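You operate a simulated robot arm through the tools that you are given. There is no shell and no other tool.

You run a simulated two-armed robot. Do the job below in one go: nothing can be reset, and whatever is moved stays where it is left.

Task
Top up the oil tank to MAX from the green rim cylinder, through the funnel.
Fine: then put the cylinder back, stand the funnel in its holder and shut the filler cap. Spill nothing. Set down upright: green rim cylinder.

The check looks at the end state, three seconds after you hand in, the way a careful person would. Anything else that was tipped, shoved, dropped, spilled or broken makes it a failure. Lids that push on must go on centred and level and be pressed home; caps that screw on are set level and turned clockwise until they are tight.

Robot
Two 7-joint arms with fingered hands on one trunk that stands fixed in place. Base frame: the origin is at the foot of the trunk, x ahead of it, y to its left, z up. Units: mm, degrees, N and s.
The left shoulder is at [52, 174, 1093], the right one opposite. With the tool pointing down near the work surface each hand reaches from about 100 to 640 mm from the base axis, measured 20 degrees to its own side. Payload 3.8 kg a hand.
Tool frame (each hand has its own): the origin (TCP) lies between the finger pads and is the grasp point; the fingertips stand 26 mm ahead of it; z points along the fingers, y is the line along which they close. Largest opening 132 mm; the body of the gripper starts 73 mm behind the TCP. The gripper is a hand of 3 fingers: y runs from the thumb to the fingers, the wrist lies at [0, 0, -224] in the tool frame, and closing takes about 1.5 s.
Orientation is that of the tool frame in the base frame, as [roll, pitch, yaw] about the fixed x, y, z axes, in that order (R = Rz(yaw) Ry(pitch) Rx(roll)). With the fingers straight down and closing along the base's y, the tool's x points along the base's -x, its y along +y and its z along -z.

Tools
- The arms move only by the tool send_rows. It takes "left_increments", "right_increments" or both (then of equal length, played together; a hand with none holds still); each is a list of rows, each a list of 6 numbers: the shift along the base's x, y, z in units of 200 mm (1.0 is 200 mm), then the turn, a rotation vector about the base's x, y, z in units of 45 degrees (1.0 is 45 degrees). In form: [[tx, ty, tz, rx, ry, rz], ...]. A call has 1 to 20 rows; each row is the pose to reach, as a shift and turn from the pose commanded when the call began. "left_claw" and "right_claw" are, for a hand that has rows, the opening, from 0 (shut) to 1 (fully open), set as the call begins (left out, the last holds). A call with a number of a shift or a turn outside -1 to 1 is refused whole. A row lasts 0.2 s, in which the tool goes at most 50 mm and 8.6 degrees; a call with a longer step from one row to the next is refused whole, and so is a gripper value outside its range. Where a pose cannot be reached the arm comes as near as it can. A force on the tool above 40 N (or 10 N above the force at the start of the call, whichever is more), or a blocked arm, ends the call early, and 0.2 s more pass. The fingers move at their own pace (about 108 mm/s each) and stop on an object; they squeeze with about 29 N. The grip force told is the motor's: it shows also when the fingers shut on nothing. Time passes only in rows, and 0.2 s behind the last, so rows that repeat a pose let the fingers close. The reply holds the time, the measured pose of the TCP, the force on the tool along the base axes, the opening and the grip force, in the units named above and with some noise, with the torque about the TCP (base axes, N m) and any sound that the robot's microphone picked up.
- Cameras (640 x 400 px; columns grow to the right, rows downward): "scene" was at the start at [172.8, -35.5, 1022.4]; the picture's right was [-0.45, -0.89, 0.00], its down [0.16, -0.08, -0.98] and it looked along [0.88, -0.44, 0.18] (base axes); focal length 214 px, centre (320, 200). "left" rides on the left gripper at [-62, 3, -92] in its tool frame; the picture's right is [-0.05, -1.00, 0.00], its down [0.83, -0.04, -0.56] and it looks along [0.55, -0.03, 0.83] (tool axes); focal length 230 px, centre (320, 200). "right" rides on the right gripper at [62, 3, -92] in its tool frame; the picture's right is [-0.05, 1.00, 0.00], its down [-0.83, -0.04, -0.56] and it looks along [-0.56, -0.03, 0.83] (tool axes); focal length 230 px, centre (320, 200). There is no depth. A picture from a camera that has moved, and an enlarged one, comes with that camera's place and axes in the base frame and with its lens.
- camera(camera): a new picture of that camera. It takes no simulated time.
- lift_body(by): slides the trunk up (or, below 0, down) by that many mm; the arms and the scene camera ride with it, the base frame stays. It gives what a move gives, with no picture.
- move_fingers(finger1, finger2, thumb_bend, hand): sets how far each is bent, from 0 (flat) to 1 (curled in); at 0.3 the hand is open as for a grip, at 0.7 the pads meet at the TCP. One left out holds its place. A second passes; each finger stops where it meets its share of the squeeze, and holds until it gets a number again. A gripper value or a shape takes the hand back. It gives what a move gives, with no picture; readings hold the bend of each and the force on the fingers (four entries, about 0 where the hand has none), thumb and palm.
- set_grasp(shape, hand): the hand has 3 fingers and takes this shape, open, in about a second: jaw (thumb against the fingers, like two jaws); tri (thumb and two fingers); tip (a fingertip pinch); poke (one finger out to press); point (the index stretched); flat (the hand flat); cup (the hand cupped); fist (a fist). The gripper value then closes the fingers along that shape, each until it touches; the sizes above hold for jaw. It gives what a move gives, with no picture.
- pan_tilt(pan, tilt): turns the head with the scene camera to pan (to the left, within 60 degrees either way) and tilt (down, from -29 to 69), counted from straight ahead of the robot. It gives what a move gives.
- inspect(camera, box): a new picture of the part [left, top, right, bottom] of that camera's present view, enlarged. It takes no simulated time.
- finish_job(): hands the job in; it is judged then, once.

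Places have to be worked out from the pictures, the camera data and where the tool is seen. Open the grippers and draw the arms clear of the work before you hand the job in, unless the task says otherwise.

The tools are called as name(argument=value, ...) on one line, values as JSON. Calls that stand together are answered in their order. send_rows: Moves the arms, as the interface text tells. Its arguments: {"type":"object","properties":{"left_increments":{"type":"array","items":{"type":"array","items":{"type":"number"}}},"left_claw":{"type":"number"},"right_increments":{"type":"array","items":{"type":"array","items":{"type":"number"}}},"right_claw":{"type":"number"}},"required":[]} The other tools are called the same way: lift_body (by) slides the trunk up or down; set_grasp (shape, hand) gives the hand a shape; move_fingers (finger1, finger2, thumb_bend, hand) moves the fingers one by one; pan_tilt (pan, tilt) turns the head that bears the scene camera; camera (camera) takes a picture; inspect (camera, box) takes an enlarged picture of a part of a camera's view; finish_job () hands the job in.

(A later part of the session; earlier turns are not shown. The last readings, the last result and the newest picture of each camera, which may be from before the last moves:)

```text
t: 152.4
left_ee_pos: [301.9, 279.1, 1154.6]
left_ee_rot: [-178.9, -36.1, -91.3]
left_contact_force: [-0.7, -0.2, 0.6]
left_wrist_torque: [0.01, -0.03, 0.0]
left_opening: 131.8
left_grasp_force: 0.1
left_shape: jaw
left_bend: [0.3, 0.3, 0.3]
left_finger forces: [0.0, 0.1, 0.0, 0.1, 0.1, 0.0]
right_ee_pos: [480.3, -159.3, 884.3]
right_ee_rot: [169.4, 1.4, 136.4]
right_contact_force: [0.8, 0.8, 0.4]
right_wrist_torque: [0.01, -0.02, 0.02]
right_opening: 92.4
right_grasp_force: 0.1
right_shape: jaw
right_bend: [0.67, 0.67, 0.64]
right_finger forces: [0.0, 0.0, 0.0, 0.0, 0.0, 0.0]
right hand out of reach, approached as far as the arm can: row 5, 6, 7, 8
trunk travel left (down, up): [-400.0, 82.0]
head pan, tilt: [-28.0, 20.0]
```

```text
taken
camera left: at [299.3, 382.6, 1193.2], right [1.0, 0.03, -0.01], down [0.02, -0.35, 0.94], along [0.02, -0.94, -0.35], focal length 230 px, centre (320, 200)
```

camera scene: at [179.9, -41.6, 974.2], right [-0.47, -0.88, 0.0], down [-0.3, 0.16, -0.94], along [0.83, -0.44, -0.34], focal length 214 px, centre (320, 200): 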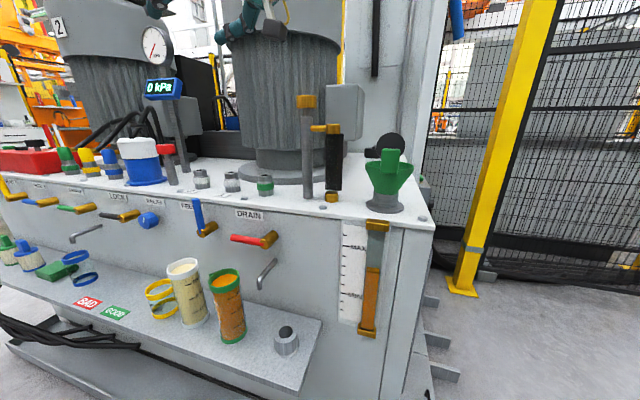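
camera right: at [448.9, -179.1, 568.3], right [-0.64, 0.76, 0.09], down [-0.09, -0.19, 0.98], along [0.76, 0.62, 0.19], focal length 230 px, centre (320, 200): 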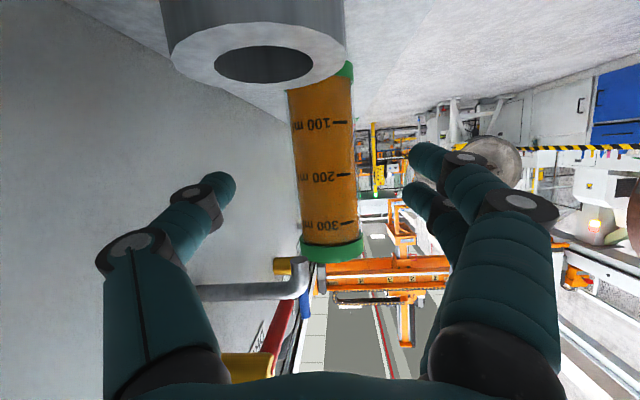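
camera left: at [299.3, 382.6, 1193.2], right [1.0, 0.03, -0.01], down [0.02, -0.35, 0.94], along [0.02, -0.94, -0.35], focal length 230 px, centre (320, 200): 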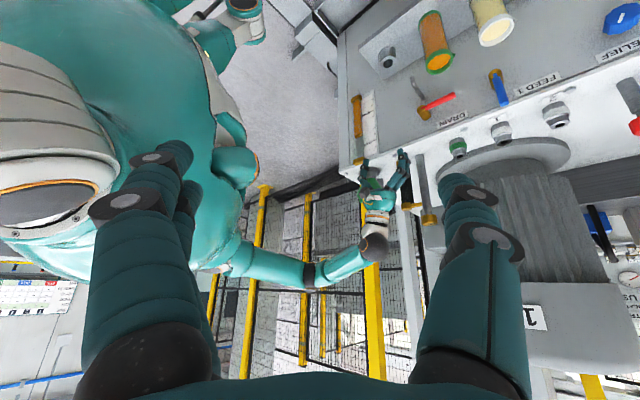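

Thinking about the wrist (hand mirrored between arms), the natural elbow-down posture must correspond to hand roll -90°, i.e. I have been working with the elbow up all along. I bring the hand level at heading 0 in free space and then roll it the other way (negative) to let the elbow drop.

send_rows(right_increments=[[0, -0.05, 0.15, 0, 0, 0.16], [0, -0.1, 0.3, 0, 0, 0.32], [0, -0.15, 0.45, 0, 0, 0.48], [0, -0.2, 0.6, 0, 0, 0.64], [0, -0.25, 0.75, 0, 0, 0.8], [0, -0.3, 0.9, 0, 0, 0.96], [0, -0.3, 0.9, 0, 0, 0.97]])

send_rows(right_increments=[[0.02, 0, 0, 0.02, -0.14, 0], [0.04, 0, 0, 0.04, -0.28, 0], [0.06, 0, 0, 0.07, -0.43, 0], [0.08, 0, 0, 0.1, -0.57, 0], [0.1, 0, 0, 0.12, -0.71, 0], [0.12, 0, 0, 0.15, -0.86, 0], [0.14, 0, 0, 0.18, -1.0, 0]])

send_rows(right_increments=[[0.01, 0, 0, 0, -0.14, 0], [0.02, 0, 0, 0, -0.28, 0], [0.03, 0, 0, 0, -0.42, 0], [0.04, 0, 0, 0, -0.55, 0], [0.04, 0, 0, 0, -0.55, 0]])

```text
t: 154.0
left_ee_pos: [303.1, 279.6, 1154.0]
left_ee_rot: [-179.0, -35.9, -91.3]
left_contact_force: [-0.4, -0.9, -0.2]
left_wrist_torque: [0.0, 0.02, 0.02]
left_opening: 131.8
left_grasp_force: 0.0
left_shape: jaw
left_bend: [0.3, 0.3, 0.3]
left_finger forces: [0.0, 0.1, 0.0, 0.1, 0.0, 0.0]
right_ee_pos: [481.2, -221.9, 1063.4]
right_ee_rot: [169.5, 1.3, -179.7]
right_contact_force: [0.6, 0.7, -0.3]
right_wrist_torque: [0.05, -0.02, 0.01]
right_opening: 92.4
right_grasp_force: 0.1
right_shape: jaw
right_bend: [0.67, 0.67, 0.64]
right_finger forces: [0.1, 0.0, 0.1, 0.0, 0.0, 0.0]
trunk travel left (down, up): [-400.0, 82.0]
head pan, tilt: [-28.0, 20.0]
```

```text
t: 155.6
left_ee_pos: [302.4, 280.0, 1155.3]
left_ee_rot: [-178.8, -36.0, -91.3]
left_contact_force: [0.8, -0.1, 0.5]
left_wrist_torque: [0.01, -0.01, 0.01]
left_opening: 131.9
left_grasp_force: 0.0
left_shape: jaw
left_bend: [0.3, 0.3, 0.3]
left_finger forces: [0.1, 0.1, 0.0, 0.1, 0.1, 0.1]
right_ee_pos: [510.0, -221.1, 1063.7]
right_ee_rot: [159.0, 46.2, 175.5]
right_contact_force: [-0.1, 0.7, 0.8]
right_wrist_torque: [0.0, 0.01, 0.02]
right_opening: 92.3
right_grasp_force: 0.1
right_shape: jaw
right_bend: [0.67, 0.67, 0.64]
right_finger forces: [0.0, 0.0, 0.0, 0.1, 0.0, 0.0]
trunk travel left (down, up): [-400.0, 82.0]
head pan, tilt: [-28.0, 20.0]
```

```text
t: 156.8
left_ee_pos: [302.7, 280.1, 1154.8]
left_ee_rot: [-178.9, -36.0, -91.3]
left_contact_force: [0.1, 0.1, -0.3]
left_wrist_torque: [0.0, -0.01, 0.02]
left_opening: 131.7
left_grasp_force: 0.0
left_shape: jaw
left_bend: [0.3, 0.3, 0.3]
left_finger forces: [0.0, 0.0, 0.1, 0.1, 0.0, 0.1]
right_ee_pos: [516.8, -219.3, 1062.6]
right_ee_rot: [153.4, 70.7, 170.6]
right_contact_force: [0.2, 0.8, 0.5]
right_wrist_torque: [-0.03, 0.0, 0.0]
right_opening: 92.5
right_grasp_force: 0.0
right_shape: jaw
right_bend: [0.67, 0.67, 0.64]
right_finger forces: [0.1, 0.0, 0.1, 0.0, 0.0, 0.0]
trunk travel left (down, up): [-400.0, 82.0]
head pan, tilt: [-28.0, 20.0]
```

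Level, heading ≈ 19°. Now I roll the hand negatively by 45°, then 90°, to drop the elbow.

send_rows(right_increments=[[0, 0, 0, -0.129, -0.043, 0.042], [0, 0, 0, -0.259, -0.087, 0.085], [0, 0, 0, -0.388, -0.13, 0.127], [0, 0, 0, -0.518, -0.174, 0.169], [0, 0, 0, -0.647, -0.217, 0.211], [0, 0, 0, -0.777, -0.26, 0.254], [0, 0, 0, -0.906, -0.304, 0.296]])

send_rows(right_increments=[[0, 0, 0, -0.129, -0.043, 0.042], [0, 0, 0, -0.259, -0.087, 0.085], [0, 0, 0, -0.388, -0.13, 0.127], [0, 0, 0, -0.518, -0.174, 0.169], [0, 0, 0, -0.647, -0.217, 0.211], [0, 0, 0, -0.777, -0.26, 0.254], [0, 0, 0, -0.906, -0.304, 0.296], [0, 0, 0, -0.906, -0.304, 0.296]])

camera(camera="left")

```text
t: 158.4
left_ee_pos: [302.8, 279.2, 1154.1]
left_ee_rot: [-178.9, -36.0, -91.3]
left_contact_force: [0.6, -0.2, -0.2]
left_wrist_torque: [-0.03, -0.03, 0.0]
left_opening: 131.7
left_grasp_force: 0.1
left_shape: jaw
left_bend: [0.3, 0.3, 0.3]
left_finger forces: [0.0, 0.0, 0.1, 0.0, 0.1, 0.0]
right_ee_pos: [517.2, -219.5, 1063.0]
right_ee_rot: [-117.4, 50.3, -93.3]
right_contact_force: [-0.4, -0.5, 0.6]
right_wrist_torque: [0.0, 0.03, -0.03]
right_opening: 92.3
right_grasp_force: 0.1
right_shape: jaw
right_bend: [0.67, 0.67, 0.64]
right_finger forces: [0.1, 0.0, 0.0, 0.1, 0.1, 0.0]
trunk travel left (down, up): [-400.0, 82.0]
head pan, tilt: [-28.0, 20.0]
```

```text
t: 160.2
left_ee_pos: [302.5, 278.8, 1155.5]
left_ee_rot: [-178.9, -36.0, -91.4]
left_contact_force: [-0.7, 0.5, 0.3]
left_wrist_torque: [-0.02, 0.04, 0.0]
left_opening: 131.9
left_grasp_force: 0.1
left_shape: jaw
left_bend: [0.3, 0.3, 0.3]
left_finger forces: [0.0, 0.0, 0.1, 0.1, 0.0, 0.1]
right_ee_pos: [517.4, -219.8, 1063.3]
right_ee_rot: [-107.4, 8.3, -74.0]
right_contact_force: [-0.5, 0.0, 0.6]
right_wrist_torque: [-0.02, 0.0, -0.01]
right_opening: 92.3
right_grasp_force: 0.1
right_shape: jaw
right_bend: [0.67, 0.67, 0.64]
right_finger forces: [0.1, 0.1, 0.0, 0.0, 0.0, 0.1]
trunk travel left (down, up): [-400.0, 82.0]
head pan, tilt: [-28.0, 20.0]
```

```text
taken
camera left: at [299.4, 382.4, 1193.2], right [1.0, 0.03, -0.01], down [0.02, -0.35, 0.94], along [0.02, -0.94, -0.35], focal length 230 px, centre (320, 200)
```

left: 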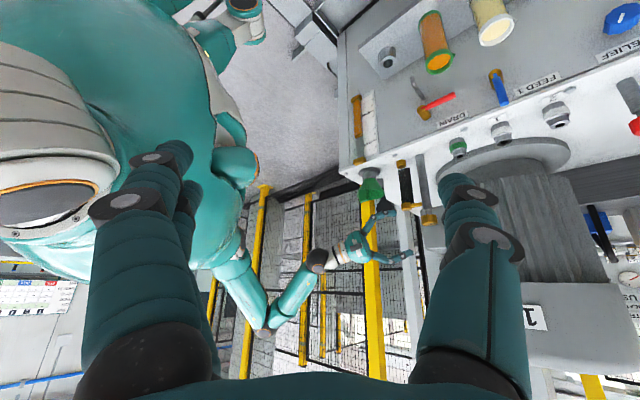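

The elbow rose instead, so this arm is in a flipped shoulder branch (its hand started dorsal-side toward the body, while the left hand started the natural way). I test the left arm, which may be in the natural branch: back to tool-down, then descend.

send_rows(left_increments=[[0, 0, 0, 0.16, 0, 0], [0, 0, 0, 0.32, 0, 0], [0, 0, 0, 0.48, 0, 0], [0, 0, 0, 0.64, 0, 0], [0, 0, 0, 0.8, 0, 0], [0, 0, 0, 0.8, 0, 0]])

send_rows(left_increments=[[0, 0, -0.1, 0, 0, -0.17], [0, 0, -0.2, 0, 0, -0.34], [0, 0, -0.3, 0, 0, -0.51], [0, 0, -0.4, 0, 0, -0.68], [0, 0, -0.5, 0, 0, -0.85], [0, 0, -0.6, 0, 0, -1.0], [0, 0, -0.6, 0, 0, -1.0]])

send_rows(left_increments=[[0.05, 0, -0.15, 0, 0, -0.17], [0.1, 0, -0.3, 0, 0, -0.34], [0.15, 0, -0.45, 0, 0, -0.51], [0.2, 0, -0.6, 0, 0, -0.68], [0.25, 0, -0.75, 0, 0, -0.85], [0.3, 0, -0.9, 0, 0, -1.0], [0.3, 0, -0.9, 0, 0, -1.0]])

camera(camera="right")

```text
t: 161.6
left_ee_pos: [301.7, 280.0, 1155.2]
left_ee_rot: [-179.6, 0.1, -91.2]
left_contact_force: [0.1, -0.8, -0.1]
left_wrist_torque: [-0.02, 0.04, 0.0]
left_opening: 131.7
left_grasp_force: 0.1
left_shape: jaw
left_bend: [0.3, 0.3, 0.3]
left_finger forces: [0.0, 0.1, 0.1, 0.0, 0.0, 0.0]
right_ee_pos: [516.7, -220.0, 1063.2]
right_ee_rot: [-107.4, 8.3, -74.0]
right_contact_force: [-0.3, 0.1, 0.0]
right_wrist_torque: [0.0, -0.03, 0.03]
right_opening: 92.1
right_grasp_force: 0.0
right_shape: jaw
right_bend: [0.67, 0.67, 0.64]
right_finger forces: [0.1, 0.0, 0.0, 0.0, 0.0, 0.1]
trunk travel left (down, up): [-400.0, 82.0]
head pan, tilt: [-28.0, 20.0]
```

```text
t: 163.2
left_ee_pos: [303.3, 278.7, 1034.7]
left_ee_rot: [-179.7, 0.1, -136.2]
left_contact_force: [-0.3, 0.3, 0.1]
left_wrist_torque: [0.0, -0.02, 0.0]
left_opening: 131.8
left_grasp_force: 0.0
left_shape: jaw
left_bend: [0.3, 0.3, 0.3]
left_finger forces: [0.0, 0.0, 0.1, 0.0, 0.1, 0.0]
right_ee_pos: [517.8, -219.0, 1063.4]
right_ee_rot: [-107.4, 8.4, -73.9]
right_contact_force: [0.2, 0.4, 0.2]
right_wrist_torque: [-0.03, 0.01, -0.02]
right_opening: 92.2
right_grasp_force: 0.1
right_shape: jaw
right_bend: [0.67, 0.67, 0.64]
right_finger forces: [0.1, 0.1, 0.1, 0.1, 0.0, 0.0]
trunk travel left (down, up): [-400.0, 82.0]
head pan, tilt: [-28.0, 20.0]
```

```text
t: 164.8
left_ee_pos: [362.7, 278.9, 854.1]
left_ee_rot: [-179.6, 0.1, 178.9]
left_contact_force: [0.3, 0.4, -0.2]
left_wrist_torque: [-0.03, 0.0, 0.0]
left_opening: 131.7
left_grasp_force: 0.1
left_shape: jaw
left_bend: [0.3, 0.3, 0.3]
left_finger forces: [0.1, 0.1, 0.1, 0.0, 0.1, 0.0]
right_ee_pos: [517.2, -219.1, 1063.5]
right_ee_rot: [-107.4, 8.4, -74.0]
right_contact_force: [-1.1, -0.2, 0.4]
right_wrist_torque: [0.0, 0.0, 0.02]
right_opening: 92.4
right_grasp_force: 0.1
right_shape: jaw
right_bend: [0.67, 0.67, 0.64]
right_finger forces: [0.0, 0.0, 0.1, 0.0, 0.0, 0.1]
trunk travel left (down, up): [-400.0, 82.0]
head pan, tilt: [-28.0, 20.0]
```

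```text
taken
camera right: at [449.3, -307.1, 1078.5], right [-0.34, 0.1, -0.94], down [-0.72, 0.62, 0.33], along [0.61, 0.78, -0.14], focal length 230 px, centre (320, 200)
```

right: 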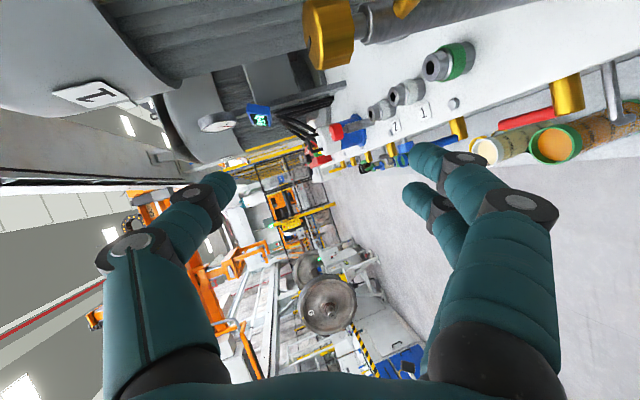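

The left arm follows without complaint down to z 854. I take it further down and inward.

send_rows(left_increments=[[0.03, -0.03, -0.15, 0, 0, 0], [0.06, -0.06, -0.3, 0, 0, 0], [0.09, -0.1, -0.45, 0, 0, 0], [0.12, -0.15, -0.6, 0, 0, 0], [0.15, -0.2, -0.75, 0, 0, 0], [0.18, -0.25, -0.9, 0, 0, 0], [0.18, -0.25, -0.9, 0, 0, 0]])

camera(camera="left")

```text
t: 166.4
left_ee_pos: [383.4, 257.8, 709.3]
left_ee_rot: [-179.7, 0.0, 178.9]
left_contact_force: [0.1, 0.0, 0.0]
left_wrist_torque: [-0.01, 0.0, 0.03]
left_opening: 132.3
left_grasp_force: 0.2
left_shape: jaw
left_bend: [0.3, 0.3, 0.3]
left_finger forces: [0.0, 0.0, 0.0, 0.0, 0.0, 0.0]
left hand out of reach, approached as far as the arm can: row 5, 6, 7
right_ee_pos: [517.6, -219.5, 1063.1]
right_ee_rot: [-107.4, 8.3, -74.1]
right_contact_force: [0.3, 0.5, -0.3]
right_wrist_torque: [-0.04, -0.01, 0.02]
right_opening: 92.3
right_grasp_force: 0.0
right_shape: jaw
right_bend: [0.67, 0.67, 0.64]
right_finger forces: [0.0, 0.0, 0.1, 0.0, 0.0, 0.0]
trunk travel left (down, up): [-400.0, 82.0]
head pan, tilt: [-28.0, 20.0]
```

```text
taken
camera left: at [445.4, 260.1, 802.7], right [0.03, -1.0, 0.01], down [-0.83, -0.02, 0.55], along [-0.55, -0.02, -0.83], focal length 230 px, centre (320, 200)
```

left: 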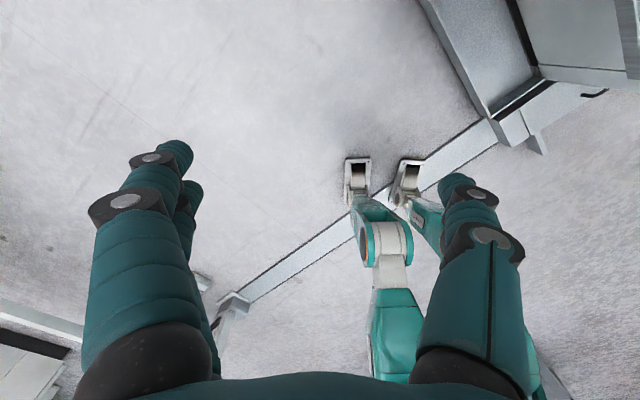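

The left arm in tool-down reaches z 709 at trunk 0 – much lower than the right did. I test how far it reaches toward the cylinder with the tool down.

send_rows(left_increments=[[0.05, -0.08, 0.05, 0, 0, 0], [0.12, -0.17, 0.1, 0, 0, 0], [0.2, -0.26, 0.15, 0, 0, 0], [0.3, -0.36, 0.2, 0, 0, 0], [0.4, -0.46, 0.25, 0, 0, 0], [0.5, -0.56, 0.25, 0, 0, 0], [0.6, -0.66, 0.25, 0, 0, 0], [0.7, -0.78, 0.25, 0, 0, 0], [0.8, -0.9, 0.25, 0, 0, 0], [0.9, -1.0, 0.25, 0, 0, 0], [0.9, -1.0, 0.25, 0, 0, 0]])

camera(camera="scene")

```text
t: 168.8
left_ee_pos: [445.1, 209.4, 812.4]
left_ee_rot: [-179.7, -0.1, 179.0]
left_contact_force: [0.2, 0.2, 0.8]
left_wrist_torque: [0.0, -0.03, -0.02]
left_opening: 131.9
left_grasp_force: 0.0
left_shape: jaw
left_bend: [0.3, 0.3, 0.3]
left_finger forces: [0.0, 0.0, 0.0, 0.2, 0.1, 0.1]
left hand out of reach, approached as far as the arm can: row 1, 2, 3, 4, 5, 6, 7, 8, 9, 10, 11
right_ee_pos: [517.8, -219.7, 1063.6]
right_ee_rot: [-107.5, 8.4, -74.0]
right_contact_force: [0.0, 0.4, 0.3]
right_wrist_torque: [-0.01, 0.02, -0.02]
right_opening: 92.4
right_grasp_force: 0.0
right_shape: jaw
right_bend: [0.67, 0.67, 0.64]
right_finger forces: [0.0, 0.0, 0.0, 0.1, 0.0, 0.0]
trunk travel left (down, up): [-400.0, 82.0]
head pan, tilt: [-28.0, 20.0]
```

```text
taken
camera scene: at [179.9, -41.6, 974.1], right [-0.47, -0.88, 0.0], down [-0.3, 0.16, -0.94], along [0.83, -0.44, -0.34], focal length 214 px, centre (320, 200)
```

scene: 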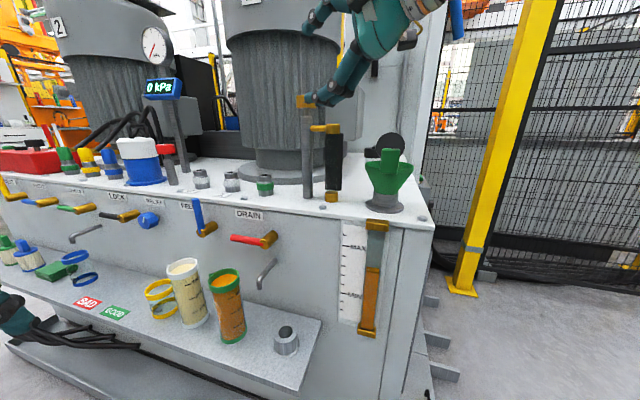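

Both arms seem limited when the elbow stands out to the side, but right now the right elbow is high up (roll -90°). I try reaching toward the cylinder's plan position from this elbow-up posture.

send_rows(right_increments=[[0.05, 0.08, -0.02, 0, 0, 0], [0.1, 0.17, -0.05, 0, 0, 0], [0.15, 0.26, -0.08, 0, 0, 0], [0.2, 0.35, -0.12, 0, 0, 0], [0.26, 0.45, -0.16, 0, 0, 0], [0.32, 0.55, -0.2, 0, 0, 0], [0.37, 0.66, -0.25, 0, 0, 0], [0.42, 0.78, -0.3, 0, 0, 0], [0.42, 0.9, -0.3, 0, 0, 0], [0.42, 0.9, -0.3, 0, 0, 0]])

send_rows(left_increments=[[-0.1, 0.05, 0.1, 0, 0, 0.1], [-0.2, 0.1, 0.25, 0, 0, 0.25], [-0.3, 0.15, 0.4, 0, 0, 0.4], [-0.4, 0.2, 0.55, 0, 0, 0.55], [-0.5, 0.25, 0.7, 0, 0, 0.7], [-0.6, 0.3, 0.85, 0, 0, 0.85], [-0.65, 0.35, 1.0, 0, 0, 1.0], [-0.65, 0.35, 1.0, 0, 0, 1.0]])

camera(camera="left")

```text
t: 171.0
left_ee_pos: [445.1, 208.8, 813.6]
left_ee_rot: [-179.5, 0.1, 179.0]
left_contact_force: [0.0, 0.2, -0.6]
left_wrist_torque: [0.03, 0.0, 0.03]
left_opening: 132.0
left_grasp_force: 0.1
left_shape: jaw
left_bend: [0.3, 0.3, 0.3]
left_finger forces: [0.0, 0.0, 0.1, 0.0, 0.1, 0.0]
right_ee_pos: [587.6, -95.4, 1017.7]
right_ee_rot: [-107.4, 8.4, -73.9]
right_contact_force: [-0.5, 0.8, -0.5]
right_wrist_torque: [0.0, -0.01, 0.01]
right_opening: 92.4
right_grasp_force: 0.0
right_shape: jaw
right_bend: [0.67, 0.67, 0.64]
right_finger forces: [0.0, 0.1, 0.0, 0.0, 0.0, 0.0]
right hand out of reach, approached as far as the arm can: row 7, 8, 9, 10
trunk travel left (down, up): [-400.0, 82.0]
head pan, tilt: [-28.0, 20.0]
```

```text
t: 172.8
left_ee_pos: [315.0, 279.3, 1011.3]
left_ee_rot: [-179.8, 0.0, -135.9]
left_contact_force: [0.4, -0.4, 0.2]
left_wrist_torque: [0.02, -0.01, 0.01]
left_opening: 132.0
left_grasp_force: 0.0
left_shape: jaw
left_bend: [0.3, 0.3, 0.3]
left_finger forces: [0.1, 0.0, 0.1, 0.1, 0.0, 0.0]
right_ee_pos: [589.1, -95.7, 1017.2]
right_ee_rot: [-107.4, 8.4, -74.0]
right_contact_force: [-0.7, 1.3, -0.1]
right_wrist_torque: [0.01, -0.01, 0.02]
right_opening: 92.3
right_grasp_force: 0.1
right_shape: jaw
right_bend: [0.67, 0.67, 0.64]
right_finger forces: [0.0, 0.0, 0.0, 0.1, 0.0, 0.0]
trunk travel left (down, up): [-400.0, 82.0]
head pan, tilt: [-28.0, 20.0]
```

```text
taken
camera left: at [356.4, 323.3, 1102.5], right [0.73, -0.68, 0.01], down [-0.57, -0.61, 0.56], along [-0.38, -0.41, -0.83], focal length 230 px, centre (320, 200)
```

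left: 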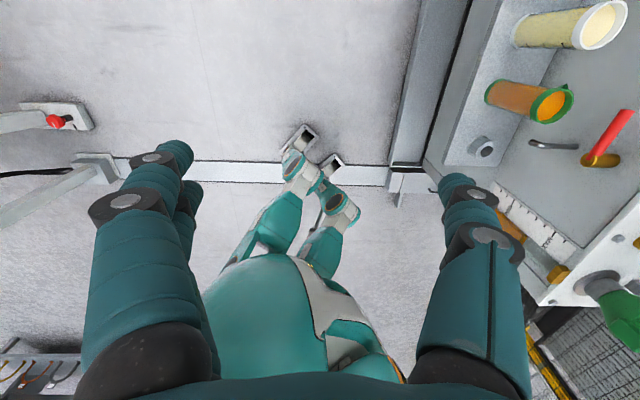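

Gains are small that way. The heading-40° approach is the only one that reaches the cylinder; it was smooth at trunk 0 with z≈1001, i.e. z≈601 at full crouch. I go back to that posture (roll 0, heading 38°) to try it with enough height.

send_rows(right_increments=[[-0.04, -0.04, 0.03, 0.129, 0.043, -0.042], [-0.08, -0.08, 0.06, 0.259, 0.087, -0.085], [-0.12, -0.12, 0.09, 0.388, 0.13, -0.127], [-0.16, -0.16, 0.12, 0.518, 0.174, -0.169], [-0.2, -0.2, 0.15, 0.647, 0.217, -0.211], [-0.24, -0.24, 0.18, 0.777, 0.26, -0.254], [-0.28, -0.28, 0.2, 0.906, 0.304, -0.296]])

send_rows(right_increments=[[0, 0, 0, 0.129, 0.043, -0.042], [0, 0, 0, 0.259, 0.087, -0.085], [0, 0, 0, 0.388, 0.13, -0.127], [0, 0, 0, 0.518, 0.174, -0.169], [0, 0, 0, 0.647, 0.217, -0.211], [0, 0, 0, 0.725, 0.243, -0.237], [0, 0, 0, 0.725, 0.243, -0.237]])

send_rows(right_increments=[[0, 0, 0, 0, 0, 0.14], [0, 0, 0, 0, 0, 0.28], [0, 0, 0, 0, 0, 0.43], [0, 0, 0, 0, 0, 0.43]])

```text
t: 174.4
left_ee_pos: [314.8, 278.0, 1010.4]
left_ee_rot: [-179.7, 0.1, -136.0]
left_contact_force: [0.0, -0.3, 0.3]
left_wrist_torque: [-0.04, -0.01, 0.04]
left_opening: 131.7
left_grasp_force: 0.1
left_shape: jaw
left_bend: [0.3, 0.3, 0.3]
left_finger forces: [0.0, 0.0, 0.0, 0.0, 0.0, 0.1]
right_ee_pos: [531.6, -152.3, 1057.9]
right_ee_rot: [-117.8, 50.6, -93.6]
right_contact_force: [0.1, 0.8, -0.1]
right_wrist_torque: [0.0, 0.0, 0.02]
right_opening: 92.4
right_grasp_force: 0.1
right_shape: jaw
right_bend: [0.67, 0.67, 0.64]
right_finger forces: [0.1, 0.1, 0.0, 0.0, 0.0, 0.0]
trunk travel left (down, up): [-400.0, 82.0]
head pan, tilt: [-28.0, 20.0]
```

```text
t: 176.0
left_ee_pos: [314.3, 279.3, 1009.6]
left_ee_rot: [-179.6, 0.0, -136.0]
left_contact_force: [0.2, 0.3, -0.2]
left_wrist_torque: [0.0, 0.01, 0.01]
left_opening: 131.9
left_grasp_force: 0.1
left_shape: jaw
left_bend: [0.3, 0.3, 0.3]
left_finger forces: [0.0, 0.1, 0.0, 0.0, 0.0, 0.1]
right_ee_pos: [533.0, -151.4, 1058.4]
right_ee_rot: [-179.7, 72.9, -161.1]
right_contact_force: [-0.2, 1.5, 0.5]
right_wrist_torque: [-0.01, 0.01, -0.02]
right_opening: 92.6
right_grasp_force: 0.1
right_shape: jaw
right_bend: [0.67, 0.67, 0.64]
right_finger forces: [0.1, 0.1, 0.0, 0.0, 0.0, 0.1]
trunk travel left (down, up): [-400.0, 82.0]
head pan, tilt: [-28.0, 20.0]
```

```text
t: 177.0
left_ee_pos: [315.1, 279.7, 1010.1]
left_ee_rot: [-179.5, 0.0, -136.0]
left_contact_force: [-0.5, 1.1, 0.4]
left_wrist_torque: [0.0, -0.03, -0.03]
left_opening: 131.9
left_grasp_force: 0.0
left_shape: jaw
left_bend: [0.3, 0.3, 0.3]
left_finger forces: [0.0, 0.0, 0.0, 0.1, 0.0, 0.1]
right_ee_pos: [531.4, -152.3, 1057.1]
right_ee_rot: [-179.5, 72.9, -141.5]
right_contact_force: [-0.7, 0.4, 0.0]
right_wrist_torque: [0.03, 0.01, 0.01]
right_opening: 92.4
right_grasp_force: 0.0
right_shape: jaw
right_bend: [0.67, 0.67, 0.64]
right_finger forces: [0.0, 0.0, 0.0, 0.0, 0.1, 0.0]
trunk travel left (down, up): [-400.0, 82.0]
head pan, tilt: [-28.0, 20.0]
```

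Posture set: heading 38°, 17° down. I test the reach at the cylinder's plan position and how low it can go from this elbow-high history.

send_rows(right_increments=[[0.06, 0.09, -0.05, 0, 0, 0], [0.12, 0.18, -0.1, 0, 0, 0], [0.18, 0.27, -0.15, 0, 0, 0], [0.24, 0.36, -0.2, 0, 0, 0], [0.3, 0.45, -0.25, 0, 0, 0], [0.35, 0.54, -0.28, 0, 0, 0], [0.35, 0.54, -0.28, 0, 0, 0]])

send_rows(right_increments=[[0, 0, -0.05, 0, 0, 0], [0, 0, -0.1, 0, 0, 0], [0, 0, -0.15, 0, 0, 0], [0, 0, -0.2, 0, 0, 0], [0, 0, -0.25, 0, 0, 0], [0, 0, -0.25, 0, 0, 0]])

send_rows(left_increments=[[0, 0, 0, -0.17, 0, 0], [0, 0, 0, -0.34, 0, 0], [0, 0, 0, -0.5, 0, 0], [0, 0, 0, -0.5, 0, 0]])

camera(camera="left")

```text
t: 178.6
left_ee_pos: [315.2, 278.9, 1010.0]
left_ee_rot: [-179.6, 0.0, -135.9]
left_contact_force: [-0.1, 0.1, 0.1]
left_wrist_torque: [0.0, 0.0, -0.02]
left_opening: 131.7
left_grasp_force: 0.0
left_shape: jaw
left_bend: [0.3, 0.3, 0.3]
left_finger forces: [0.1, 0.0, 0.1, 0.1, 0.0, 0.0]
right_ee_pos: [597.4, -52.8, 1007.2]
right_ee_rot: [-179.5, 72.8, -141.6]
right_contact_force: [-0.2, -0.1, -1.0]
right_wrist_torque: [0.0, 0.01, 0.02]
right_opening: 92.2
right_grasp_force: 0.0
right_shape: jaw
right_bend: [0.67, 0.67, 0.64]
right_finger forces: [0.1, 0.0, 0.0, 0.1, 0.2, 0.1]
right hand out of reach, approached as far as the arm can: row 6, 7
trunk travel left (down, up): [-400.0, 82.0]
head pan, tilt: [-28.0, 20.0]
```

```text
t: 180.0
left_ee_pos: [314.4, 278.6, 1009.3]
left_ee_rot: [-179.7, 0.0, -136.0]
left_contact_force: [-0.3, -0.2, 0.4]
left_wrist_torque: [-0.04, 0.0, 0.01]
left_opening: 131.8
left_grasp_force: 0.0
left_shape: jaw
left_bend: [0.3, 0.3, 0.3]
left_finger forces: [0.0, 0.0, 0.0, 0.0, 0.1, 0.0]
right_ee_pos: [589.5, -66.6, 964.6]
right_ee_rot: [-179.5, 72.9, -141.7]
right_contact_force: [0.2, -0.1, 0.1]
right_wrist_torque: [0.01, 0.0, -0.01]
right_opening: 92.5
right_grasp_force: 0.1
right_shape: jaw
right_bend: [0.67, 0.67, 0.64]
right_finger forces: [0.1, 0.1, 0.0, 0.0, 0.0, 0.1]
right hand out of reach, approached as far as the arm can: row 2, 3, 4, 5, 6
trunk travel left (down, up): [-400.0, 82.0]
head pan, tilt: [-28.0, 20.0]
```

```text
t: 181.0
left_ee_pos: [315.6, 279.7, 1010.8]
left_ee_rot: [-163.1, -15.3, -138.2]
left_contact_force: [0.1, 0.5, -0.2]
left_wrist_torque: [-0.02, 0.03, 0.01]
left_opening: 132.1
left_grasp_force: 0.0
left_shape: jaw
left_bend: [0.3, 0.3, 0.3]
left_finger forces: [0.1, 0.1, 0.1, 0.0, 0.0, 0.0]
right_ee_pos: [590.0, -66.2, 965.3]
right_ee_rot: [-179.7, 72.9, -141.5]
right_contact_force: [0.4, 0.7, 0.2]
right_wrist_torque: [0.02, 0.01, 0.02]
right_opening: 92.5
right_grasp_force: 0.0
right_shape: jaw
right_bend: [0.67, 0.67, 0.64]
right_finger forces: [0.0, 0.0, 0.1, 0.0, 0.0, 0.0]
trunk travel left (down, up): [-400.0, 82.0]
head pan, tilt: [-28.0, 20.0]
```

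```text
taken
camera left: at [356.5, 354.5, 1077.7], right [0.73, -0.63, 0.27], down [-0.57, -0.35, 0.74], along [-0.38, -0.7, -0.61], focal length 230 px, centre (320, 200)
```

left: 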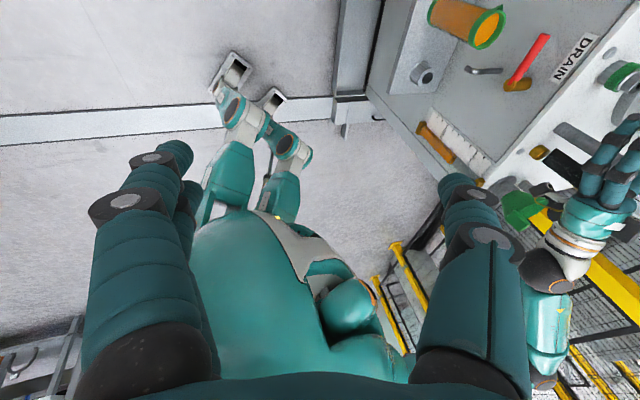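

The feasible edge at full crouch would be about k≈20 mm short at z≈592 – just workable past spigot and ring. I retreat in line with the cylinder and lower the trunk in stages, watching for drift.

send_rows(right_increments=[[-0.05, -0.03, 0.07, 0, 0, 0], [-0.1, -0.07, 0.13, 0, 0, 0], [-0.17, -0.11, 0.2, 0, 0, 0], [-0.25, -0.16, 0.25, 0, 0, 0], [-0.33, -0.22, 0.25, 0, 0, 0], [-0.42, -0.28, 0.25, 0, 0, 0], [-0.42, -0.28, 0.25, 0, 0, 0]])

lift_body(by=-200)

lift_body(by=-100)

```text
t: 182.6
left_ee_pos: [314.0, 279.8, 1009.4]
left_ee_rot: [-163.0, -15.4, -138.3]
left_contact_force: [0.7, 0.6, 0.1]
left_wrist_torque: [-0.02, -0.04, 0.02]
left_opening: 131.9
left_grasp_force: 0.0
left_shape: jaw
left_bend: [0.3, 0.3, 0.3]
left_finger forces: [0.1, 0.0, 0.1, 0.0, 0.0, 0.1]
right_ee_pos: [505.5, -122.6, 1015.6]
right_ee_rot: [-179.6, 72.8, -141.6]
right_contact_force: [0.3, -0.2, -0.4]
right_wrist_torque: [-0.01, 0.01, -0.03]
right_opening: 92.4
right_grasp_force: 0.1
right_shape: jaw
right_bend: [0.67, 0.67, 0.64]
right_finger forces: [0.1, 0.0, 0.0, 0.0, 0.0, 0.0]
trunk travel left (down, up): [-400.0, 82.0]
head pan, tilt: [-28.0, 20.0]
```

```text
t: 184.8
left_ee_pos: [314.8, 278.9, 809.5]
left_ee_rot: [-163.0, -15.4, -138.3]
left_contact_force: [0.6, 0.5, 0.1]
left_wrist_torque: [-0.01, 0.01, 0.03]
left_opening: 131.5
left_grasp_force: 0.0
left_shape: jaw
left_bend: [0.3, 0.3, 0.3]
left_finger forces: [0.0, 0.1, 0.1, 0.0, 0.0, 0.0]
right_ee_pos: [504.8, -123.4, 815.1]
right_ee_rot: [-179.5, 72.9, -141.6]
right_contact_force: [0.4, -0.4, 1.0]
right_wrist_torque: [0.01, -0.02, 0.0]
right_opening: 92.4
right_grasp_force: 0.0
right_shape: jaw
right_bend: [0.67, 0.67, 0.64]
right_finger forces: [0.0, 0.0, 0.1, 0.0, 0.0, 0.0]
trunk travel left (down, up): [-200.0, 282.0]
head pan, tilt: [-28.0, 20.0]
```

```text
t: 186.1
left_ee_pos: [314.7, 279.8, 709.2]
left_ee_rot: [-163.0, -15.3, -138.3]
left_contact_force: [-0.9, 0.7, -0.3]
left_wrist_torque: [0.02, 0.01, 0.01]
left_opening: 132.1
left_grasp_force: 0.0
left_shape: jaw
left_bend: [0.3, 0.3, 0.3]
left_finger forces: [0.0, 0.0, 0.1, 0.1, 0.0, 0.1]
right_ee_pos: [521.9, -123.2, 674.2]
right_ee_rot: [172.4, 69.1, -149.1]
right_contact_force: [0.9, -0.2, 0.1]
right_wrist_torque: [-0.04, 0.02, 0.02]
right_opening: 92.2
right_grasp_force: 0.0
right_shape: jaw
right_bend: [0.67, 0.67, 0.64]
right_finger forces: [0.1, 0.1, 0.1, 0.0, 0.1, 0.1]
trunk travel left (down, up): [-100.0, 382.0]
head pan, tilt: [-28.0, 20.0]
```

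The drift comes from the torso leaning in deep crouch while this arm is folded. The left arm, in its natural (dorsal-up) branch, went lower; so I raise the trunk and explore what a level dorsal-up hand can reach, using the left arm as model before converting the right.

send_rows(right_increments=[[-0.05, -0.03, 0.05, 0, 0, 0], [-0.08, -0.06, 0.1, 0, 0, 0], [-0.08, -0.06, 0.1, 0, 0, 0]])

lift_body(by=300)

send_rows(left_increments=[[0, 0, 0, 0.17, 0, 0], [0, 0, 0, 0.34, 0, 0], [0, 0, 0, 0.5, 0, -0.1], [0, 0, -0.1, 0.5, 0, -0.25], [0.05, -0.05, -0.2, 0.5, 0, -0.25]])

```text
t: 186.9
left_ee_pos: [314.2, 277.6, 708.7]
left_ee_rot: [-163.0, -15.4, -138.3]
left_contact_force: [-0.2, -0.6, -0.1]
left_wrist_torque: [0.01, 0.02, -0.02]
left_opening: 132.0
left_grasp_force: 0.0
left_shape: jaw
left_bend: [0.3, 0.3, 0.3]
left_finger forces: [0.0, 0.1, 0.1, 0.0, 0.0, 0.0]
right_ee_pos: [523.3, -137.1, 692.9]
right_ee_rot: [172.3, 69.0, -149.2]
right_contact_force: [-0.1, -0.8, 1.2]
right_wrist_torque: [0.0, 0.01, 0.02]
right_opening: 92.5
right_grasp_force: 0.1
right_shape: jaw
right_bend: [0.67, 0.67, 0.64]
right_finger forces: [0.0, 0.1, 0.0, 0.0, 0.0, 0.0]
right hand out of reach, approached as far as the arm can: row 1, 2, 3
trunk travel left (down, up): [-100.0, 382.0]
head pan, tilt: [-28.0, 20.0]
```

```text
t: 189.9
left_ee_pos: [316.1, 279.6, 1009.5]
left_ee_rot: [-163.1, -15.4, -138.3]
left_contact_force: [-0.1, 0.9, -0.1]
left_wrist_torque: [0.0, 0.05, 0.03]
left_opening: 131.8
left_grasp_force: 0.1
left_shape: jaw
left_bend: [0.3, 0.3, 0.3]
left_finger forces: [0.0, 0.0, 0.0, 0.0, 0.0, 0.1]
right_ee_pos: [522.4, -137.4, 990.7]
right_ee_rot: [172.2, 68.9, -149.2]
right_contact_force: [-0.1, -0.6, -0.1]
right_wrist_torque: [-0.04, 0.0, -0.03]
right_opening: 92.3
right_grasp_force: 0.1
right_shape: jaw
right_bend: [0.67, 0.67, 0.64]
right_finger forces: [0.1, 0.0, 0.0, 0.1, 0.0, 0.1]
trunk travel left (down, up): [-400.0, 82.0]
head pan, tilt: [-28.0, 20.0]
```

```text
t: 191.1
left_ee_pos: [324.5, 269.0, 969.4]
left_ee_rot: [179.0, -1.8, -146.9]
left_contact_force: [0.0, -0.5, -0.5]
left_wrist_torque: [-0.01, -0.01, 0.03]
left_opening: 131.9
left_grasp_force: 0.0
left_shape: jaw
left_bend: [0.3, 0.3, 0.3]
left_finger forces: [0.1, 0.0, 0.1, 0.0, 0.0, 0.1]
right_ee_pos: [524.1, -138.4, 991.7]
right_ee_rot: [172.2, 69.0, -149.3]
right_contact_force: [0.2, 0.1, 0.3]
right_wrist_torque: [-0.02, 0.02, -0.01]
right_opening: 92.5
right_grasp_force: 0.0
right_shape: jaw
right_bend: [0.67, 0.67, 0.64]
right_finger forces: [0.1, 0.1, 0.1, 0.0, 0.1, 0.0]
trunk travel left (down, up): [-400.0, 82.0]
head pan, tilt: [-28.0, 20.0]
```

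The left hand is tool-down again. I turn it to heading -40° and pitch it up to level (dorsal side up) at mid height.

send_rows(left_increments=[[0.03, -0.03, -0.02, 0, 0, -0.17], [0.06, -0.06, -0.04, 0, 0, -0.34], [0.1, -0.1, -0.06, 0, 0, -0.51], [0.14, -0.13, -0.08, 0, 0, -0.68], [0.18, -0.16, -0.1, 0, 0, -0.85], [0.2, -0.2, -0.1, 0, 0, -1.0]])

send_rows(left_increments=[[0, 0, 0, 0, 0, -0.16], [0, 0, 0, 0, 0, -0.32], [0, 0, 0, 0, 0, -0.48], [0, 0, 0, 0, 0, -0.62], [0, 0, 0, 0, 0, -0.62]])

send_rows(left_increments=[[0.05, -0.04, 0, -0.092, -0.109, 0], [0.1, -0.08, 0, -0.184, -0.219, 0], [0.15, -0.12, 0, -0.276, -0.328, 0], [0.2, -0.16, 0, -0.367, -0.438, 0], [0.25, -0.2, 0, -0.459, -0.547, 0], [0.3, -0.25, 0, -0.551, -0.657, 0], [0.35, -0.3, 0, -0.643, -0.766, 0]])

send_rows(left_increments=[[0.04, -0.04, 0, -0.09, -0.106, 0], [0.08, -0.08, 0, -0.18, -0.213, 0], [0.12, -0.12, 0, -0.27, -0.32, 0], [0.16, -0.16, 0, -0.357, -0.426, 0], [0.16, -0.16, 0, -0.357, -0.426, 0]])

```text
t: 192.5
left_ee_pos: [364.7, 229.4, 950.3]
left_ee_rot: [178.9, -1.7, 167.9]
left_contact_force: [-0.4, -0.2, -0.5]
left_wrist_torque: [0.01, -0.04, -0.01]
left_opening: 132.2
left_grasp_force: 0.1
left_shape: jaw
left_bend: [0.3, 0.3, 0.3]
left_finger forces: [0.0, 0.0, 0.0, 0.0, 0.0, 0.0]
right_ee_pos: [523.0, -137.0, 991.1]
right_ee_rot: [172.3, 69.0, -149.2]
right_contact_force: [-0.8, 0.9, -0.2]
right_wrist_torque: [-0.02, -0.01, -0.02]
right_opening: 92.3
right_grasp_force: 0.0
right_shape: jaw
right_bend: [0.67, 0.67, 0.64]
right_finger forces: [0.0, 0.0, 0.1, 0.0, 0.0, 0.0]
trunk travel left (down, up): [-400.0, 82.0]
head pan, tilt: [-28.0, 20.0]
```

```text
t: 193.7
left_ee_pos: [365.3, 228.9, 948.9]
left_ee_rot: [178.9, -1.5, 140.0]
left_contact_force: [0.5, -0.4, 0.2]
left_wrist_torque: [-0.01, 0.02, -0.01]
left_opening: 131.7
left_grasp_force: 0.0
left_shape: jaw
left_bend: [0.3, 0.3, 0.3]
left_finger forces: [0.1, 0.1, 0.0, 0.0, 0.0, 0.0]
right_ee_pos: [522.7, -137.2, 991.8]
right_ee_rot: [172.3, 69.0, -149.1]
right_contact_force: [-0.1, 0.5, 0.5]
right_wrist_torque: [-0.03, 0.01, 0.0]
right_opening: 92.4
right_grasp_force: 0.1
right_shape: jaw
right_bend: [0.67, 0.67, 0.64]
right_finger forces: [0.0, 0.1, 0.0, 0.0, 0.1, 0.0]
trunk travel left (down, up): [-400.0, 82.0]
head pan, tilt: [-28.0, 20.0]
```

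```text
t: 195.3
left_ee_pos: [437.5, 169.1, 949.2]
left_ee_rot: [179.2, 43.4, 140.2]
left_contact_force: [0.1, 0.1, -0.4]
left_wrist_torque: [-0.02, 0.04, 0.0]
left_opening: 132.1
left_grasp_force: 0.0
left_shape: jaw
left_bend: [0.3, 0.3, 0.3]
left_finger forces: [0.0, 0.0, 0.0, 0.0, 0.1, 0.0]
right_ee_pos: [523.5, -137.8, 990.5]
right_ee_rot: [172.4, 69.0, -149.3]
right_contact_force: [0.8, 0.1, -0.7]
right_wrist_torque: [0.01, -0.01, 0.01]
right_opening: 92.4
right_grasp_force: 0.1
right_shape: jaw
right_bend: [0.67, 0.67, 0.64]
right_finger forces: [0.0, 0.0, 0.0, 0.0, 0.0, 0.1]
trunk travel left (down, up): [-400.0, 82.0]
head pan, tilt: [-28.0, 20.0]
```

```text
t: 196.5
left_ee_pos: [466.4, 137.2, 948.4]
left_ee_rot: [179.2, 68.4, 140.2]
left_contact_force: [1.1, -0.2, -0.5]
left_wrist_torque: [-0.02, 0.01, -0.04]
left_opening: 131.9
left_grasp_force: 0.2
left_shape: jaw
left_bend: [0.3, 0.3, 0.3]
left_finger forces: [0.0, 0.0, 0.0, 0.0, 0.0, 0.1]
left hand out of reach, approached as far as the arm can: row 1, 2, 3
right_ee_pos: [521.7, -137.4, 990.9]
right_ee_rot: [172.2, 68.9, -149.2]
right_contact_force: [-0.1, 0.3, 0.3]
right_wrist_torque: [0.0, 0.01, 0.02]
right_opening: 92.6
right_grasp_force: 0.1
right_shape: jaw
right_bend: [0.67, 0.67, 0.64]
right_finger forces: [0.1, 0.0, 0.1, 0.0, 0.0, 0.1]
trunk travel left (down, up): [-400.0, 82.0]
head pan, tilt: [-28.0, 20.0]
```

The left hand is level at heading -40°, already lower relative to its shoulder than the right managed. I advance it toward the tray's line.

send_rows(left_increments=[[0.06, -0.05, 0, 0, 0, 0], [0.12, -0.1, 0, 0, 0, 0], [0.2, -0.16, 0, 0, 0, 0], [0.28, -0.23, 0, 0, 0, 0], [0.36, -0.3, 0, 0, 0, 0], [0.44, -0.36, 0, 0, 0, 0], [0.52, -0.43, 0, 0, 0, 0], [0.6, -0.5, 0, 0, 0, 0], [0.68, -0.56, 0, 0, 0, 0], [0.68, -0.56, 0, 0, 0, 0]])

camera(camera="left")

camera(camera="right")

```text
t: 198.7
left_ee_pos: [602.9, 24.5, 950.0]
left_ee_rot: [179.1, 68.4, 140.3]
left_contact_force: [0.7, 0.3, -0.5]
left_wrist_torque: [0.01, 0.02, -0.03]
left_opening: 132.1
left_grasp_force: 0.1
left_shape: jaw
left_bend: [0.3, 0.3, 0.3]
left_finger forces: [0.0, 0.0, 0.0, 0.1, 0.0, 0.0]
right_ee_pos: [523.3, -138.5, 991.5]
right_ee_rot: [172.2, 69.0, -149.0]
right_contact_force: [-1.0, -0.1, -0.4]
right_wrist_torque: [-0.01, 0.0, 0.0]
right_opening: 92.2
right_grasp_force: 0.0
right_shape: jaw
right_bend: [0.67, 0.67, 0.64]
right_finger forces: [0.0, 0.0, 0.0, 0.0, 0.0, 0.1]
trunk travel left (down, up): [-400.0, 82.0]
head pan, tilt: [-28.0, 20.0]
```

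```text
taken
camera left: at [555.1, 65.0, 1040.8], right [-0.61, -0.79, 0.04], down [-0.66, 0.49, -0.57], along [0.43, -0.38, -0.82], focal length 230 px, centre (320, 200)
```

left: 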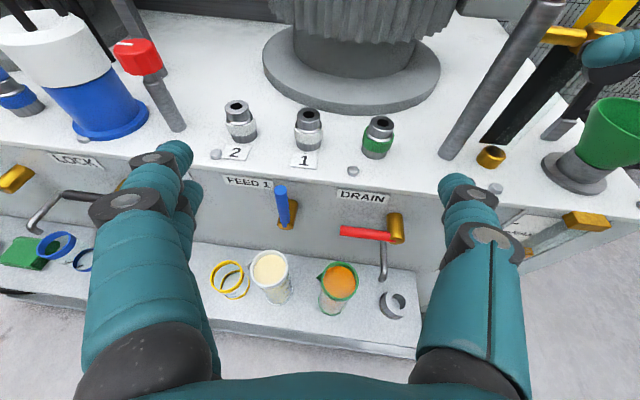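

```text
taken
camera right: at [435.5, -201.4, 967.1], right [-0.6, 0.8, 0.1], down [-0.12, -0.21, 0.97], along [0.79, 0.57, 0.22], focal length 230 px, centre (320, 200)
```

right: 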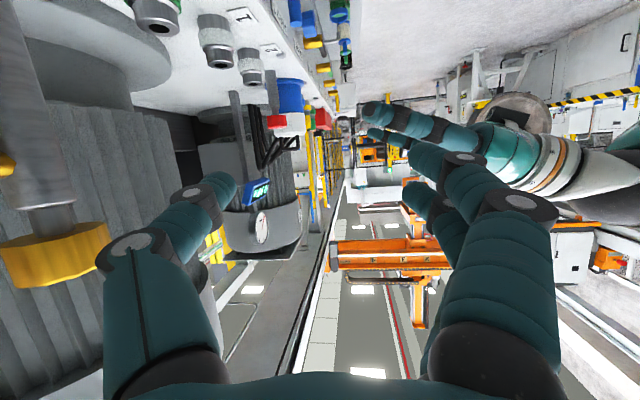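

Excellent: the left arm in its natural branch reaches (603, 24, 950) level with no complaint – far better. The right arm should be converted to the mirror-image posture (dorsal side forward): I bring it to tool-down high up and yaw it round by +140° via the outside.

send_rows(right_increments=[[-0.03, -0.05, 0.12, -0.09, 0.1, 0], [-0.06, -0.12, 0.25, -0.18, 0.2, 0], [-0.1, -0.2, 0.4, -0.28, 0.31, 0], [-0.15, -0.28, 0.55, -0.38, 0.42, 0], [-0.2, -0.35, 0.7, -0.48, 0.53, 0], [-0.25, -0.42, 0.8, -0.58, 0.64, 0], [-0.3, -0.5, 0.85, -0.66, 0.73, 0]])

send_rows(right_increments=[[-0.05, -0.1, 0.03, -0.08, 0.09, 0], [-0.1, -0.2, 0.06, -0.16, 0.18, 0], [-0.15, -0.3, 0.1, -0.24, 0.27, 0], [-0.2, -0.4, 0.13, -0.32, 0.36, 0], [-0.25, -0.5, 0.15, -0.32, 0.36, 0]])

send_rows(right_increments=[[-0.05, -0.03, 0, 0, 0, 0.17], [-0.1, -0.06, 0, 0, 0, 0.34], [-0.1, -0.1, 0, 0, 0, 0.51], [-0.1, -0.1, 0, 0, 0, 0.68], [-0.1, -0.1, 0, 0, 0, 0.85], [-0.1, -0.1, 0, 0, 0, 1.0]])

send_rows(right_increments=[[0, 0, 0, 0, 0, 0.17], [0, 0, 0, 0, 0, 0.34], [0, 0, 0, 0, 0, 0.51], [0, 0, 0, 0, 0, 0.68], [0, 0, 0, 0, 0, 0.85], [0, 0, 0, 0, 0, 1.0]])

```text
t: 200.3
left_ee_pos: [602.8, 24.8, 949.2]
left_ee_rot: [179.1, 68.4, 140.1]
left_contact_force: [0.5, -0.4, 0.0]
left_wrist_torque: [-0.02, 0.0, -0.01]
left_opening: 132.0
left_grasp_force: 0.0
left_shape: jaw
left_bend: [0.3, 0.3, 0.3]
left_finger forces: [0.0, 0.0, 0.0, 0.0, 0.0, 0.1]
right_ee_pos: [463.3, -236.5, 1162.9]
right_ee_rot: [-179.1, 24.9, -142.4]
right_contact_force: [-0.4, 0.0, 0.1]
right_wrist_torque: [-0.01, 0.03, -0.01]
right_opening: 92.3
right_grasp_force: 0.0
right_shape: jaw
right_bend: [0.67, 0.67, 0.64]
right_finger forces: [0.1, 0.0, 0.0, 0.1, 0.1, 0.1]
right hand out of reach, approached as far as the arm can: row 3
trunk travel left (down, up): [-400.0, 82.0]
head pan, tilt: [-28.0, 20.0]
```

```text
t: 201.5
left_ee_pos: [603.4, 24.0, 949.7]
left_ee_rot: [178.9, 68.4, 140.0]
left_contact_force: [0.5, 0.2, 0.4]
left_wrist_torque: [-0.01, -0.01, 0.04]
left_opening: 131.8
left_grasp_force: 0.1
left_shape: jaw
left_bend: [0.3, 0.3, 0.3]
left_finger forces: [0.1, 0.0, 0.1, 0.1, 0.1, 0.0]
right_ee_pos: [412.9, -338.9, 1192.3]
right_ee_rot: [-177.5, 3.4, -141.9]
right_contact_force: [0.0, 0.1, -0.4]
right_wrist_torque: [0.0, -0.04, -0.01]
right_opening: 92.4
right_grasp_force: 0.0
right_shape: jaw
right_bend: [0.67, 0.67, 0.64]
right_finger forces: [0.1, 0.1, 0.0, 0.0, 0.0, 0.0]
trunk travel left (down, up): [-400.0, 82.0]
head pan, tilt: [-28.0, 20.0]
```

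```text
t: 202.9
left_ee_pos: [603.5, 24.9, 949.8]
left_ee_rot: [179.2, 68.4, 140.2]
left_contact_force: [-0.8, -0.7, 0.4]
left_wrist_torque: [-0.02, 0.02, 0.01]
left_opening: 132.0
left_grasp_force: 0.1
left_shape: jaw
left_bend: [0.3, 0.3, 0.3]
left_finger forces: [0.0, 0.0, 0.1, 0.0, 0.0, 0.1]
right_ee_pos: [393.6, -357.6, 1190.6]
right_ee_rot: [-177.4, 3.5, -96.8]
right_contact_force: [0.8, 0.0, -0.5]
right_wrist_torque: [0.01, 0.0, -0.02]
right_opening: 92.2
right_grasp_force: 0.0
right_shape: jaw
right_bend: [0.67, 0.67, 0.64]
right_finger forces: [0.1, 0.0, 0.0, 0.1, 0.0, 0.1]
trunk travel left (down, up): [-400.0, 82.0]
head pan, tilt: [-28.0, 20.0]
```

```text
t: 204.3
left_ee_pos: [602.8, 24.8, 949.4]
left_ee_rot: [179.1, 68.4, 140.2]
left_contact_force: [-0.1, -0.4, -0.3]
left_wrist_torque: [0.01, 0.04, 0.02]
left_opening: 132.1
left_grasp_force: 0.0
left_shape: jaw
left_bend: [0.3, 0.3, 0.3]
left_finger forces: [0.0, 0.1, 0.0, 0.0, 0.0, 0.0]
right_ee_pos: [393.3, -357.9, 1192.3]
right_ee_rot: [-177.5, 3.3, -51.8]
right_contact_force: [0.0, -0.1, 0.0]
right_wrist_torque: [0.0, 0.02, 0.01]
right_opening: 92.2
right_grasp_force: 0.0
right_shape: jaw
right_bend: [0.67, 0.67, 0.64]
right_finger forces: [0.0, 0.0, 0.0, 0.0, 0.0, 0.0]
trunk travel left (down, up): [-400.0, 82.0]
head pan, tilt: [-28.0, 20.0]
```

The right hand turns round without trouble (yaw 128°). I continue to 180°, and at the same time test the left hand further right, above the green cylinder's place.

send_rows(right_increments=[[0, 0, -0.05, 0, 0, 0.17], [0, 0, -0.1, 0, 0, 0.34], [0, 0, -0.2, 0, 0, 0.51], [0, 0, -0.3, 0, 0, 0.68], [0, 0, -0.4, 0, 0, 0.85], [0, 0, -0.5, 0, 0, 1.0], [0, 0, -0.5, 0, 0, 1.0]], left_increments=[[0.0, -0.05, 0, 0, 0, 0], [0.01, -0.1, 0, 0, 0, 0], [0.02, -0.15, 0, 0, 0, 0], [0.03, -0.2, 0, 0, 0, 0], [0.04, -0.25, 0, 0, 0, 0], [0.04, -0.3, 0, 0, 0, 0], [0.04, -0.3, 0, 0, 0, 0]])

camera(camera="left")

camera(camera="right")

```text
t: 205.9
left_ee_pos: [610.6, -34.7, 949.9]
left_ee_rot: [179.2, 68.5, 140.2]
left_contact_force: [-0.3, 0.1, -0.2]
left_wrist_torque: [-0.03, 0.01, -0.02]
left_opening: 131.8
left_grasp_force: 0.1
left_shape: jaw
left_bend: [0.3, 0.3, 0.3]
left_finger forces: [0.0, 0.0, 0.1, 0.0, 0.0, 0.0]
right_ee_pos: [393.4, -357.1, 1091.0]
right_ee_rot: [-177.5, 3.4, -7.0]
right_contact_force: [0.2, 0.3, 0.1]
right_wrist_torque: [0.04, 0.03, 0.03]
right_opening: 92.5
right_grasp_force: 0.2
right_shape: jaw
right_bend: [0.67, 0.67, 0.64]
right_finger forces: [0.0, 0.1, 0.0, 0.0, 0.0, 0.1]
trunk travel left (down, up): [-400.0, 82.0]
head pan, tilt: [-28.0, 20.0]
```

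```text
taken
camera left: at [563.4, 5.6, 1040.9], right [-0.61, -0.79, 0.04], down [-0.66, 0.49, -0.57], along [0.43, -0.38, -0.82], focal length 230 px, centre (320, 200)
```

left: 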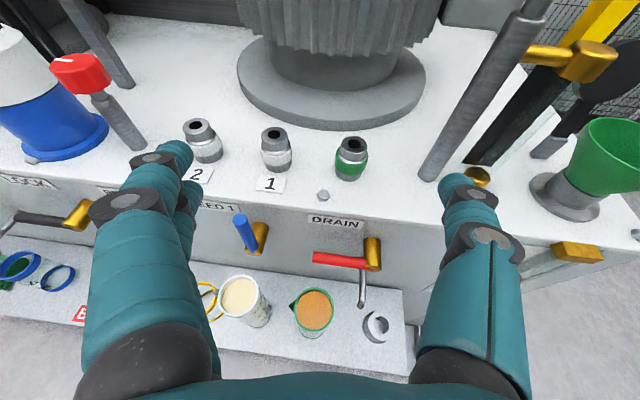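

```text
taken
camera right: at [459.4, -373.3, 1179.4], right [-0.17, -0.98, -0.04], down [-0.79, 0.11, 0.6], along [-0.59, 0.14, -0.8], focal length 230 px, centre (320, 200)
```

right: 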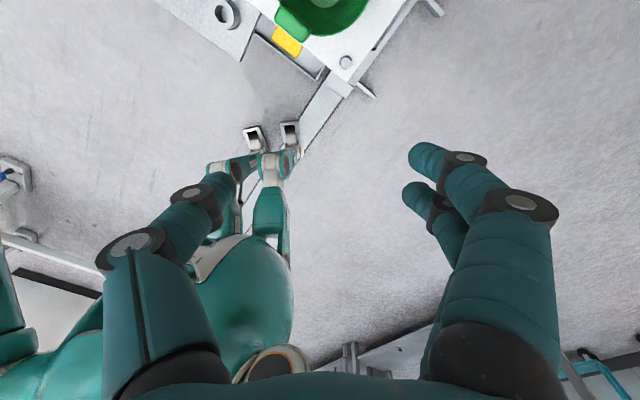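

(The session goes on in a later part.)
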